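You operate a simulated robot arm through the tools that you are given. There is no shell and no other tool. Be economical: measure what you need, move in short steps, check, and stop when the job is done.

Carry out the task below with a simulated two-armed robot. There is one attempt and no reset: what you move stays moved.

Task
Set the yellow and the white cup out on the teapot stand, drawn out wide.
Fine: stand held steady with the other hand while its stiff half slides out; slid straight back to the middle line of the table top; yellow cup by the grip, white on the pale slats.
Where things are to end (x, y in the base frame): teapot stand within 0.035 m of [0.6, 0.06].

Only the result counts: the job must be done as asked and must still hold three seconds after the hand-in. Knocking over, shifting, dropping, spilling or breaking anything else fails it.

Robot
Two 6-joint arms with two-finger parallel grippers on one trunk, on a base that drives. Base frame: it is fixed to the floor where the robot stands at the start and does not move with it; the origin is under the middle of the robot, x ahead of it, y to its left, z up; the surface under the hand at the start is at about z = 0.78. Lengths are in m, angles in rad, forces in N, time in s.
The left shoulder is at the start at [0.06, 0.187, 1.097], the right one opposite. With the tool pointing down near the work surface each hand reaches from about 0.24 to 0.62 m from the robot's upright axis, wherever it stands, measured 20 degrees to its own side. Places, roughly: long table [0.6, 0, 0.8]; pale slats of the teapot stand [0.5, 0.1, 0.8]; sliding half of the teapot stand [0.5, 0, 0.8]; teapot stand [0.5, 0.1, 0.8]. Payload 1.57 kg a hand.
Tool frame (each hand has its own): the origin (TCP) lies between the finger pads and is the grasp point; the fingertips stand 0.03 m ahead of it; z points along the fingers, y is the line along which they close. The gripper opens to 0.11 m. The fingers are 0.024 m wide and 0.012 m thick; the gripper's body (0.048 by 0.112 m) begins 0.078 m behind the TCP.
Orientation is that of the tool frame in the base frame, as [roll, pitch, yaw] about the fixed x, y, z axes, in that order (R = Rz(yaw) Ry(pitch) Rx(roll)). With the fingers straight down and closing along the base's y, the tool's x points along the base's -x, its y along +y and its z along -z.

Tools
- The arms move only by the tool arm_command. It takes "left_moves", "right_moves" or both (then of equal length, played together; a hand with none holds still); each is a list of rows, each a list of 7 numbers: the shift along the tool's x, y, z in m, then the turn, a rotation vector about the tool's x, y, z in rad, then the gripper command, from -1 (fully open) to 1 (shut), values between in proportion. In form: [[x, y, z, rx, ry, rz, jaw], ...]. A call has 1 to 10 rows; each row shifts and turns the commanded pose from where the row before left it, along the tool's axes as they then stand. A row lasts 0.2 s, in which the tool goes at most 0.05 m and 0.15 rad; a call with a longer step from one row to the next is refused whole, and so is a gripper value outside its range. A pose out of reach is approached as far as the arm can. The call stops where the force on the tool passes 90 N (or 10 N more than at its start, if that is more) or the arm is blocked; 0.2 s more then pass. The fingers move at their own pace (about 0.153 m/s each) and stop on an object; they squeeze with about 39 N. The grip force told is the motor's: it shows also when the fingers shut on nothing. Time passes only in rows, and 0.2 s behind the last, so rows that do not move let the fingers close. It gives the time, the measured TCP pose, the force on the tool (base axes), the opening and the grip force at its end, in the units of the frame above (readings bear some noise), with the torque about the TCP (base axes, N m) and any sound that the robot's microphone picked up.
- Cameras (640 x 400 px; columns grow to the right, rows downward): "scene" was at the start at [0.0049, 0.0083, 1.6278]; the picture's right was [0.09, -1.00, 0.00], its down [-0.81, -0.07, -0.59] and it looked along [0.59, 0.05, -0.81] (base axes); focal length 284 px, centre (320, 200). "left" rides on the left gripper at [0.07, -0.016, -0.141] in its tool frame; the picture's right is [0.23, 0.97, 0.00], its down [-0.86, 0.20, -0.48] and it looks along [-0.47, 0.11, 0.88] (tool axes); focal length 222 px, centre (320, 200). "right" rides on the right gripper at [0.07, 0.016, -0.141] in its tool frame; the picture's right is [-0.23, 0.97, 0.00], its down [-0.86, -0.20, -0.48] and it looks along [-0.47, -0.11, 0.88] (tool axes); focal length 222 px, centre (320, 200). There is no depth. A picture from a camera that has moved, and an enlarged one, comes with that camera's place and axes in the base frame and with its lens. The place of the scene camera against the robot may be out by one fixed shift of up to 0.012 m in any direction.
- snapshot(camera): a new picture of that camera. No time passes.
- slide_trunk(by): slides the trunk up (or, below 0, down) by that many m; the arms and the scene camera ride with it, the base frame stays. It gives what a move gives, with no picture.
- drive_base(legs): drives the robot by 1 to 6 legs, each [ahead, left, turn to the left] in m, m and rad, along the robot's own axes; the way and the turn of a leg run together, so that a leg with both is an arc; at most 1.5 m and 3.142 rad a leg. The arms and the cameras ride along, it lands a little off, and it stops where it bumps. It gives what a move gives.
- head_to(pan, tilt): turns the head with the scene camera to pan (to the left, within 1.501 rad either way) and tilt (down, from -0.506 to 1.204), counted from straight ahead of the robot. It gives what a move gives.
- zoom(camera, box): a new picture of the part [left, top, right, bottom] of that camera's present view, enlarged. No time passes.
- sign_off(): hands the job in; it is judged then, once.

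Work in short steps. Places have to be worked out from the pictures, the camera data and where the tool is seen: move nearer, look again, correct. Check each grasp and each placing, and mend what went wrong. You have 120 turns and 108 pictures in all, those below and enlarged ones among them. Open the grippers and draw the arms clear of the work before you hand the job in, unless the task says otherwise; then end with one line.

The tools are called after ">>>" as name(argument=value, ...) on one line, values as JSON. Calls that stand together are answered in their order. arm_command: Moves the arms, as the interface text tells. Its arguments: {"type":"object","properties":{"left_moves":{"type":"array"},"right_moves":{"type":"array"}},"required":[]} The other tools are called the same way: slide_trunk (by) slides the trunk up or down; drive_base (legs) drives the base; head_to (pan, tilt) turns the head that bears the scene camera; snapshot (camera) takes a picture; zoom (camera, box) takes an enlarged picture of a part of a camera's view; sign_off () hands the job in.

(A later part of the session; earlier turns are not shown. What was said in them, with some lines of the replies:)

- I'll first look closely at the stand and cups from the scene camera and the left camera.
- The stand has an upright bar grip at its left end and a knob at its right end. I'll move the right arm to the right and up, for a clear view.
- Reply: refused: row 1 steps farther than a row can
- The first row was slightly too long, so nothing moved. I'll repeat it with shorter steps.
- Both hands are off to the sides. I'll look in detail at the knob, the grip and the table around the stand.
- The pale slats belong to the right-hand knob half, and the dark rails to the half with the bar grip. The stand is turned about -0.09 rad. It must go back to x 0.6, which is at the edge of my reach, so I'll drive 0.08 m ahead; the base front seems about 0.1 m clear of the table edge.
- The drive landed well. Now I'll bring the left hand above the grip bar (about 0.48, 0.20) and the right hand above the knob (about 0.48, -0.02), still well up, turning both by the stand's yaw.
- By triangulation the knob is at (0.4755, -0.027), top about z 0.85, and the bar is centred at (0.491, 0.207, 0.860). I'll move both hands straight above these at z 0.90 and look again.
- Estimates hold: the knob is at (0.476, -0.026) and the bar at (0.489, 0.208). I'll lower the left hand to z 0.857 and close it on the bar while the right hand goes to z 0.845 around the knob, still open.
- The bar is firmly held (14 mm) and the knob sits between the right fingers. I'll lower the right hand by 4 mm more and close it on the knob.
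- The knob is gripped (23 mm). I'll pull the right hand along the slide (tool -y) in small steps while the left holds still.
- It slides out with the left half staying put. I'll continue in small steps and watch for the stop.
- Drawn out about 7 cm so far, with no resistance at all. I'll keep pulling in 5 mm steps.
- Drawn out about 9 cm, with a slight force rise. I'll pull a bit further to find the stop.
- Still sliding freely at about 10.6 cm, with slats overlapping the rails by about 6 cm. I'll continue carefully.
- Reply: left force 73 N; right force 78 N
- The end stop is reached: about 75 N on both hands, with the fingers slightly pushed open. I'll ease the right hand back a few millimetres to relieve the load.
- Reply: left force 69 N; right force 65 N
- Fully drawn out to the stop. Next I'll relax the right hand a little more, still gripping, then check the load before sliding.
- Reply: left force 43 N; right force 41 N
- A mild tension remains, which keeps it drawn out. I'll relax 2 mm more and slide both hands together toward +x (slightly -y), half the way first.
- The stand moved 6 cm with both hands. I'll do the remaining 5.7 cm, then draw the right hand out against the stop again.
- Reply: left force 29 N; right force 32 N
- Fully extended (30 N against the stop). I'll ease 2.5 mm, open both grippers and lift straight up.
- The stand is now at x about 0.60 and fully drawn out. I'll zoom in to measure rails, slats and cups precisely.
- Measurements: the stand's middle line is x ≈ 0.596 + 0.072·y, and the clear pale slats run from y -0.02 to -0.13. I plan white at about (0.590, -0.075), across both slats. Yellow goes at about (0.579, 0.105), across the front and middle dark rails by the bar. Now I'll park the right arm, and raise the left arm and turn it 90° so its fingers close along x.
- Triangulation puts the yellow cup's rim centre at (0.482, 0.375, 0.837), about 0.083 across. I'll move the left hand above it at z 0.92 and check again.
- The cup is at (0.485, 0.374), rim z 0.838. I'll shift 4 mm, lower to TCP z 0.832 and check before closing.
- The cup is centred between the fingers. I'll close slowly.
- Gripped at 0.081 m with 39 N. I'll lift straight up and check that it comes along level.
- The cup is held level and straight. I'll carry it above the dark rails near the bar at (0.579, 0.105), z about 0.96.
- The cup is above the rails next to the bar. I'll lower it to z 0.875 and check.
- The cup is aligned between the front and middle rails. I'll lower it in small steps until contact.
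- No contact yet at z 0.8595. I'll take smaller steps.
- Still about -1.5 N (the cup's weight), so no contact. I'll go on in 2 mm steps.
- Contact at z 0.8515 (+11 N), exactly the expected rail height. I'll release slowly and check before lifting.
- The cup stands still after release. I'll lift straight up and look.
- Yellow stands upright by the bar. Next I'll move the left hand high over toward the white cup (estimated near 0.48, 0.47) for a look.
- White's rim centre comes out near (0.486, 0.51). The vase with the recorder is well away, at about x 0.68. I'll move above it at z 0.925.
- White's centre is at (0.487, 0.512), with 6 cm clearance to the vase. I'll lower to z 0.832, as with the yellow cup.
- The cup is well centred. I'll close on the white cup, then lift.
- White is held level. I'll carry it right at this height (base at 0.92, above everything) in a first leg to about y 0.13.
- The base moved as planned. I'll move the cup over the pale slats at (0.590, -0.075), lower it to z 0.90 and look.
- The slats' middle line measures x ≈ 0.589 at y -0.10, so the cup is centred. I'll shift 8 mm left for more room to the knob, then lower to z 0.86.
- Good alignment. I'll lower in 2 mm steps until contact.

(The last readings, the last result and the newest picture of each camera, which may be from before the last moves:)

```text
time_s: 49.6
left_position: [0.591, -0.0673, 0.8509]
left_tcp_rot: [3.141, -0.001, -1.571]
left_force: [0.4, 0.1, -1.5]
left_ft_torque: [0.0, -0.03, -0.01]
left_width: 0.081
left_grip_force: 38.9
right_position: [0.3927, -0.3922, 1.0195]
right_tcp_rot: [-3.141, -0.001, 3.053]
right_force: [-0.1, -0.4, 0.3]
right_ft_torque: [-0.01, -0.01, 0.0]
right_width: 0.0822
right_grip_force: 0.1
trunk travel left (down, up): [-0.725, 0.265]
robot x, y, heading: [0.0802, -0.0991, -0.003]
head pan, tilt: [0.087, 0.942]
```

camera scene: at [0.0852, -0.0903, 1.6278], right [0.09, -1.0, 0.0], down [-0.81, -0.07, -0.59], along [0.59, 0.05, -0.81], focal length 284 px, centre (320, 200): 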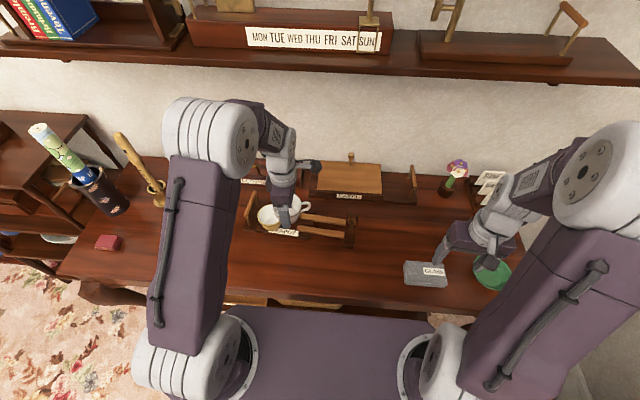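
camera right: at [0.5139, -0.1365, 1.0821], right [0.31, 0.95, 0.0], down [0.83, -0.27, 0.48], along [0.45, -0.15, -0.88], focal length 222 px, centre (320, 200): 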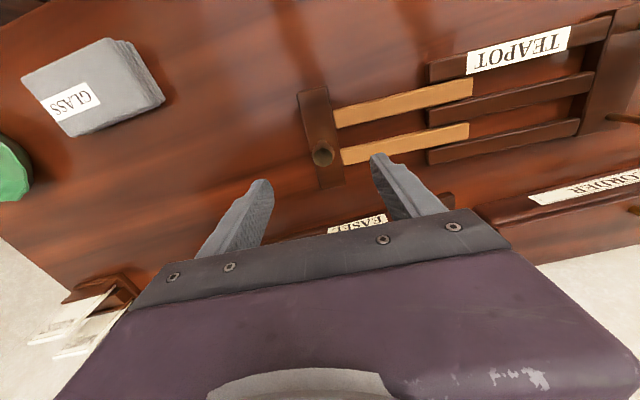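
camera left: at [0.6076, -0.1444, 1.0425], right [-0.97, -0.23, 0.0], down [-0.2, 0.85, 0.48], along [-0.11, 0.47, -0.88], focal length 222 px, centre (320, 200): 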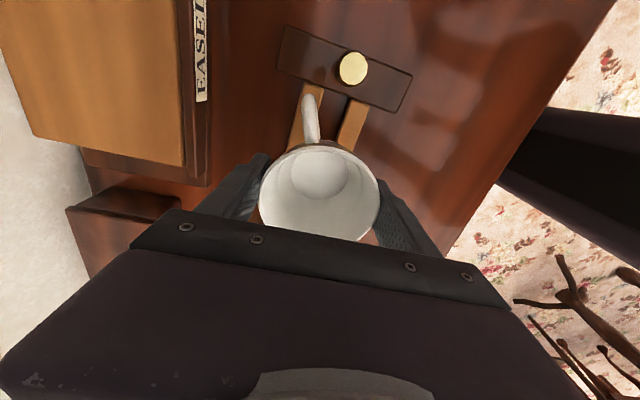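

No contact yet, so I'll continue.

>>> arm_command(left_moves=[[0, 0, 0.0015, 0, 0, 0, 0.3]])

>>> arm_command(left_moves=[[0, 0, 0.0015, 0, 0, 0, 0.3]])

```text
time_s: 50.0
left_position: [0.5909, -0.0681, 0.8497]
left_tcp_rot: [-3.141, -0.003, -1.57]
left_force: [-0.6, 0.5, -1.0]
left_ft_torque: [0.0, 0.0, -0.02]
left_width: 0.0808
left_grip_force: 39.2
right_position: [0.3939, -0.3919, 1.0189]
right_tcp_rot: [-3.141, 0.0, 3.053]
right_force: [-0.3, -0.6, 0.1]
right_ft_torque: [-0.02, 0.0, 0.03]
right_width: 0.0825
right_grip_force: 0.1
trunk travel left (down, up): [-0.725, 0.265]
robot x, y, heading: [0.079, -0.1015, -0.001]
head pan, tilt: [0.087, 0.942]
```

```text
time_s: 50.4
left_position: [0.5905, -0.0676, 0.8488]
left_tcp_rot: [-3.139, 0.0, -1.57]
left_force: [0.2, 1.5, 9.3]
left_ft_torque: [0.17, -0.21, 0.06]
left_width: 0.0807
left_grip_force: 38.5
right_position: [0.3931, -0.3917, 1.02]
right_tcp_rot: [3.141, 0.001, 3.053]
right_force: [-0.2, 0.4, -0.1]
right_ft_torque: [0.0, 0.01, 0.02]
right_width: 0.0826
right_grip_force: 0.0
trunk travel left (down, up): [-0.725, 0.265]
robot x, y, heading: [0.081, -0.0989, -0.001]
head pan, tilt: [0.087, 0.942]
```

Contact (9 N). I'll release gently, then look.

>>> arm_command(left_moves=[[0, 0, -0.001, 0, 0, 0, -0.3], [0, 0, 0, 0, 0, 0, -0.5], [0, 0, 0, 0, 0, 0, -0.7], [0, 0, 0, 0, 0, 0, -1]])

>>> snapshot(camera="left")

```text
time_s: 51.4
left_position: [0.5914, -0.0678, 0.8495]
left_tcp_rot: [-3.141, 0.001, -1.572]
left_force: [1.0, -0.1, 0.5]
left_ft_torque: [0.02, 0.0, -0.01]
left_width: 0.1097
left_grip_force: 0.1
right_position: [0.3926, -0.3919, 1.0183]
right_tcp_rot: [3.14, 0.002, 3.052]
right_force: [0.4, -0.1, -0.4]
right_ft_torque: [-0.01, 0.01, -0.01]
right_width: 0.0826
right_grip_force: 0.0
trunk travel left (down, up): [-0.725, 0.265]
robot x, y, heading: [0.081, -0.0994, -0.008]
head pan, tilt: [0.087, 0.942]
```

```text
42 pictures are left
camera left: at [0.6068, -0.1374, 0.9892], right [-0.97, -0.23, 0.0], down [-0.2, 0.86, 0.48], along [-0.11, 0.47, -0.88], focal length 222 px, centre (320, 200)
```

left: 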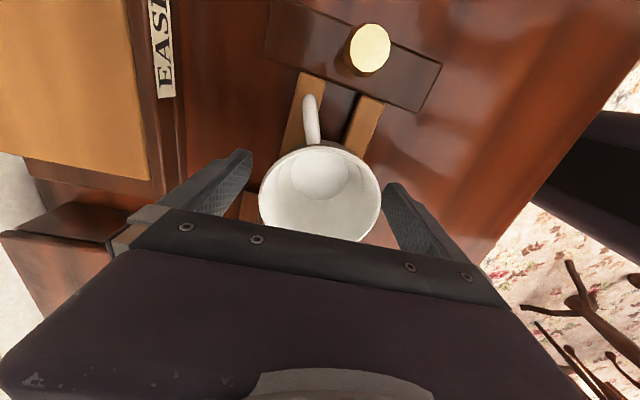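

The cup stands. I'll lift straight up, then draw the left arm back toward the robot at height.

>>> arm_command(left_moves=[[0, 0, -0.02, 0, 0, 0, -1], [0, 0, -0.03, 0, 0, 0, -1], [0, 0, -0.04, 0, 0, 0, -1], [0, 0, -0.04, 0, 0, 0, -1], [0, 0, -0.04, 0, 0, 0, -1], [-0.03, 0.03, 0, 0, 0, 0, -1], [-0.03, 0.035, 0, 0, 0, 0, -1], [-0.03, 0.035, 0, 0, 0, 0, -1], [-0.03, 0.035, 0, 0, 0, 0, -1], [-0.03, 0.035, 0, 0, 0, 0, -1]])

>>> arm_command(left_moves=[[-0.04, 0, 0, 0, 0, 0, -1], [-0.04, 0, 0, 0, 0, 0, -1], [-0.04, 0, 0, 0, 0, 0, -1]])

>>> snapshot(camera="scene")

>>> zoom(camera="scene", box=[230, 180, 370, 267])

```text
time_s: 53.6
left_position: [0.4194, 0.0831, 1.0173]
left_tcp_rot: [3.14, 0.0, -1.571]
left_force: [-0.1, 0.0, -0.3]
left_ft_torque: [0.02, -0.04, 0.0]
left_width: 0.1098
left_grip_force: 0.0
right_position: [0.392, -0.3917, 1.0194]
right_tcp_rot: [-3.14, 0.001, 3.054]
right_force: [-0.2, -0.3, 0.3]
right_ft_torque: [0.0, 0.0, 0.0]
right_width: 0.0825
right_grip_force: 0.0
trunk travel left (down, up): [-0.725, 0.265]
robot x, y, heading: [0.0793, -0.0963, -0.002]
head pan, tilt: [0.087, 0.942]
```

```text
time_s: 54.4
left_position: [0.4212, 0.2025, 1.0184]
left_tcp_rot: [-3.142, -0.001, -1.572]
left_force: [1.4, 0.7, 0.0]
left_ft_torque: [-0.03, 0.01, -0.02]
left_width: 0.11
left_grip_force: 0.0
right_position: [0.3931, -0.3908, 1.0183]
right_tcp_rot: [-3.14, -0.001, 3.053]
right_force: [0.6, 0.0, 0.2]
right_ft_torque: [-0.01, 0.04, 0.01]
right_width: 0.0823
right_grip_force: 0.0
trunk travel left (down, up): [-0.725, 0.265]
robot x, y, heading: [0.0775, -0.0976, 0.004]
head pan, tilt: [0.087, 0.942]
```

```text
41 pictures are left
camera scene: at [0.0855, -0.0902, 1.6278], right [0.09, -1.0, 0.0], down [-0.81, -0.07, -0.59], along [0.59, 0.05, -0.81], focal length 284 px, centre (320, 200)
```

scene: 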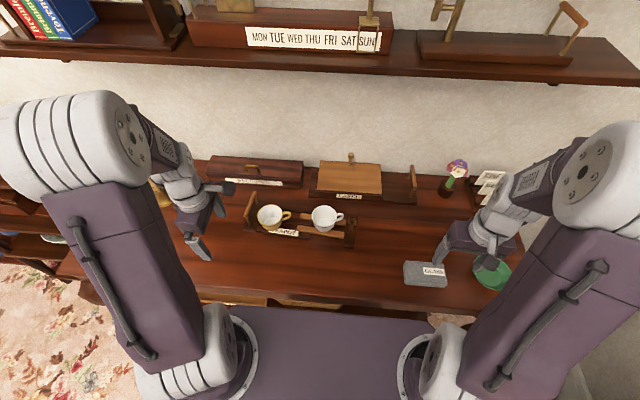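

```text
4.57 times, centred on (300, 224) of scene
camera zoom: at [0.0855, -0.0902, 1.6278], right [0.09, -1.0, 0.0], down [-0.81, -0.07, -0.59], along [0.59, 0.05, -0.81], focal length 1299 px, centre (411, 93)
```

zoom: 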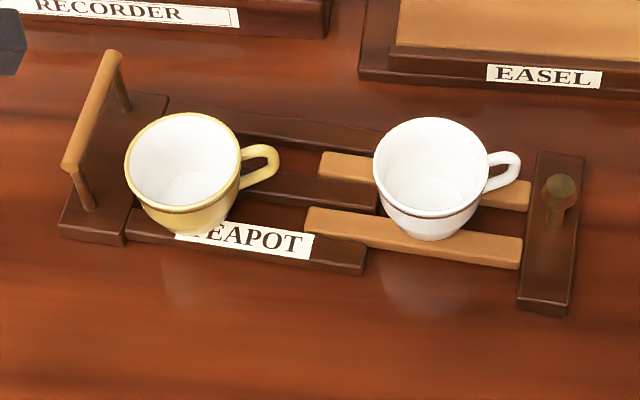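

In the last pictures the stand sits at about (0.60, 0.06–0.07), fully drawn out. Yellow stands upright on the dark rails by the bar and white on the pale slats. Both grippers are open and clear, so I'm handing in.

>>> sign_off()

```text
The job is handed in.
```

The teapot stand is drawn out to its stop and slid back to the table's middle line, with the yellow cup by the bar grip and the white cup on the pale slats; its centre measured about (0.60, 0.07) for a target of (0.60, 0.06).
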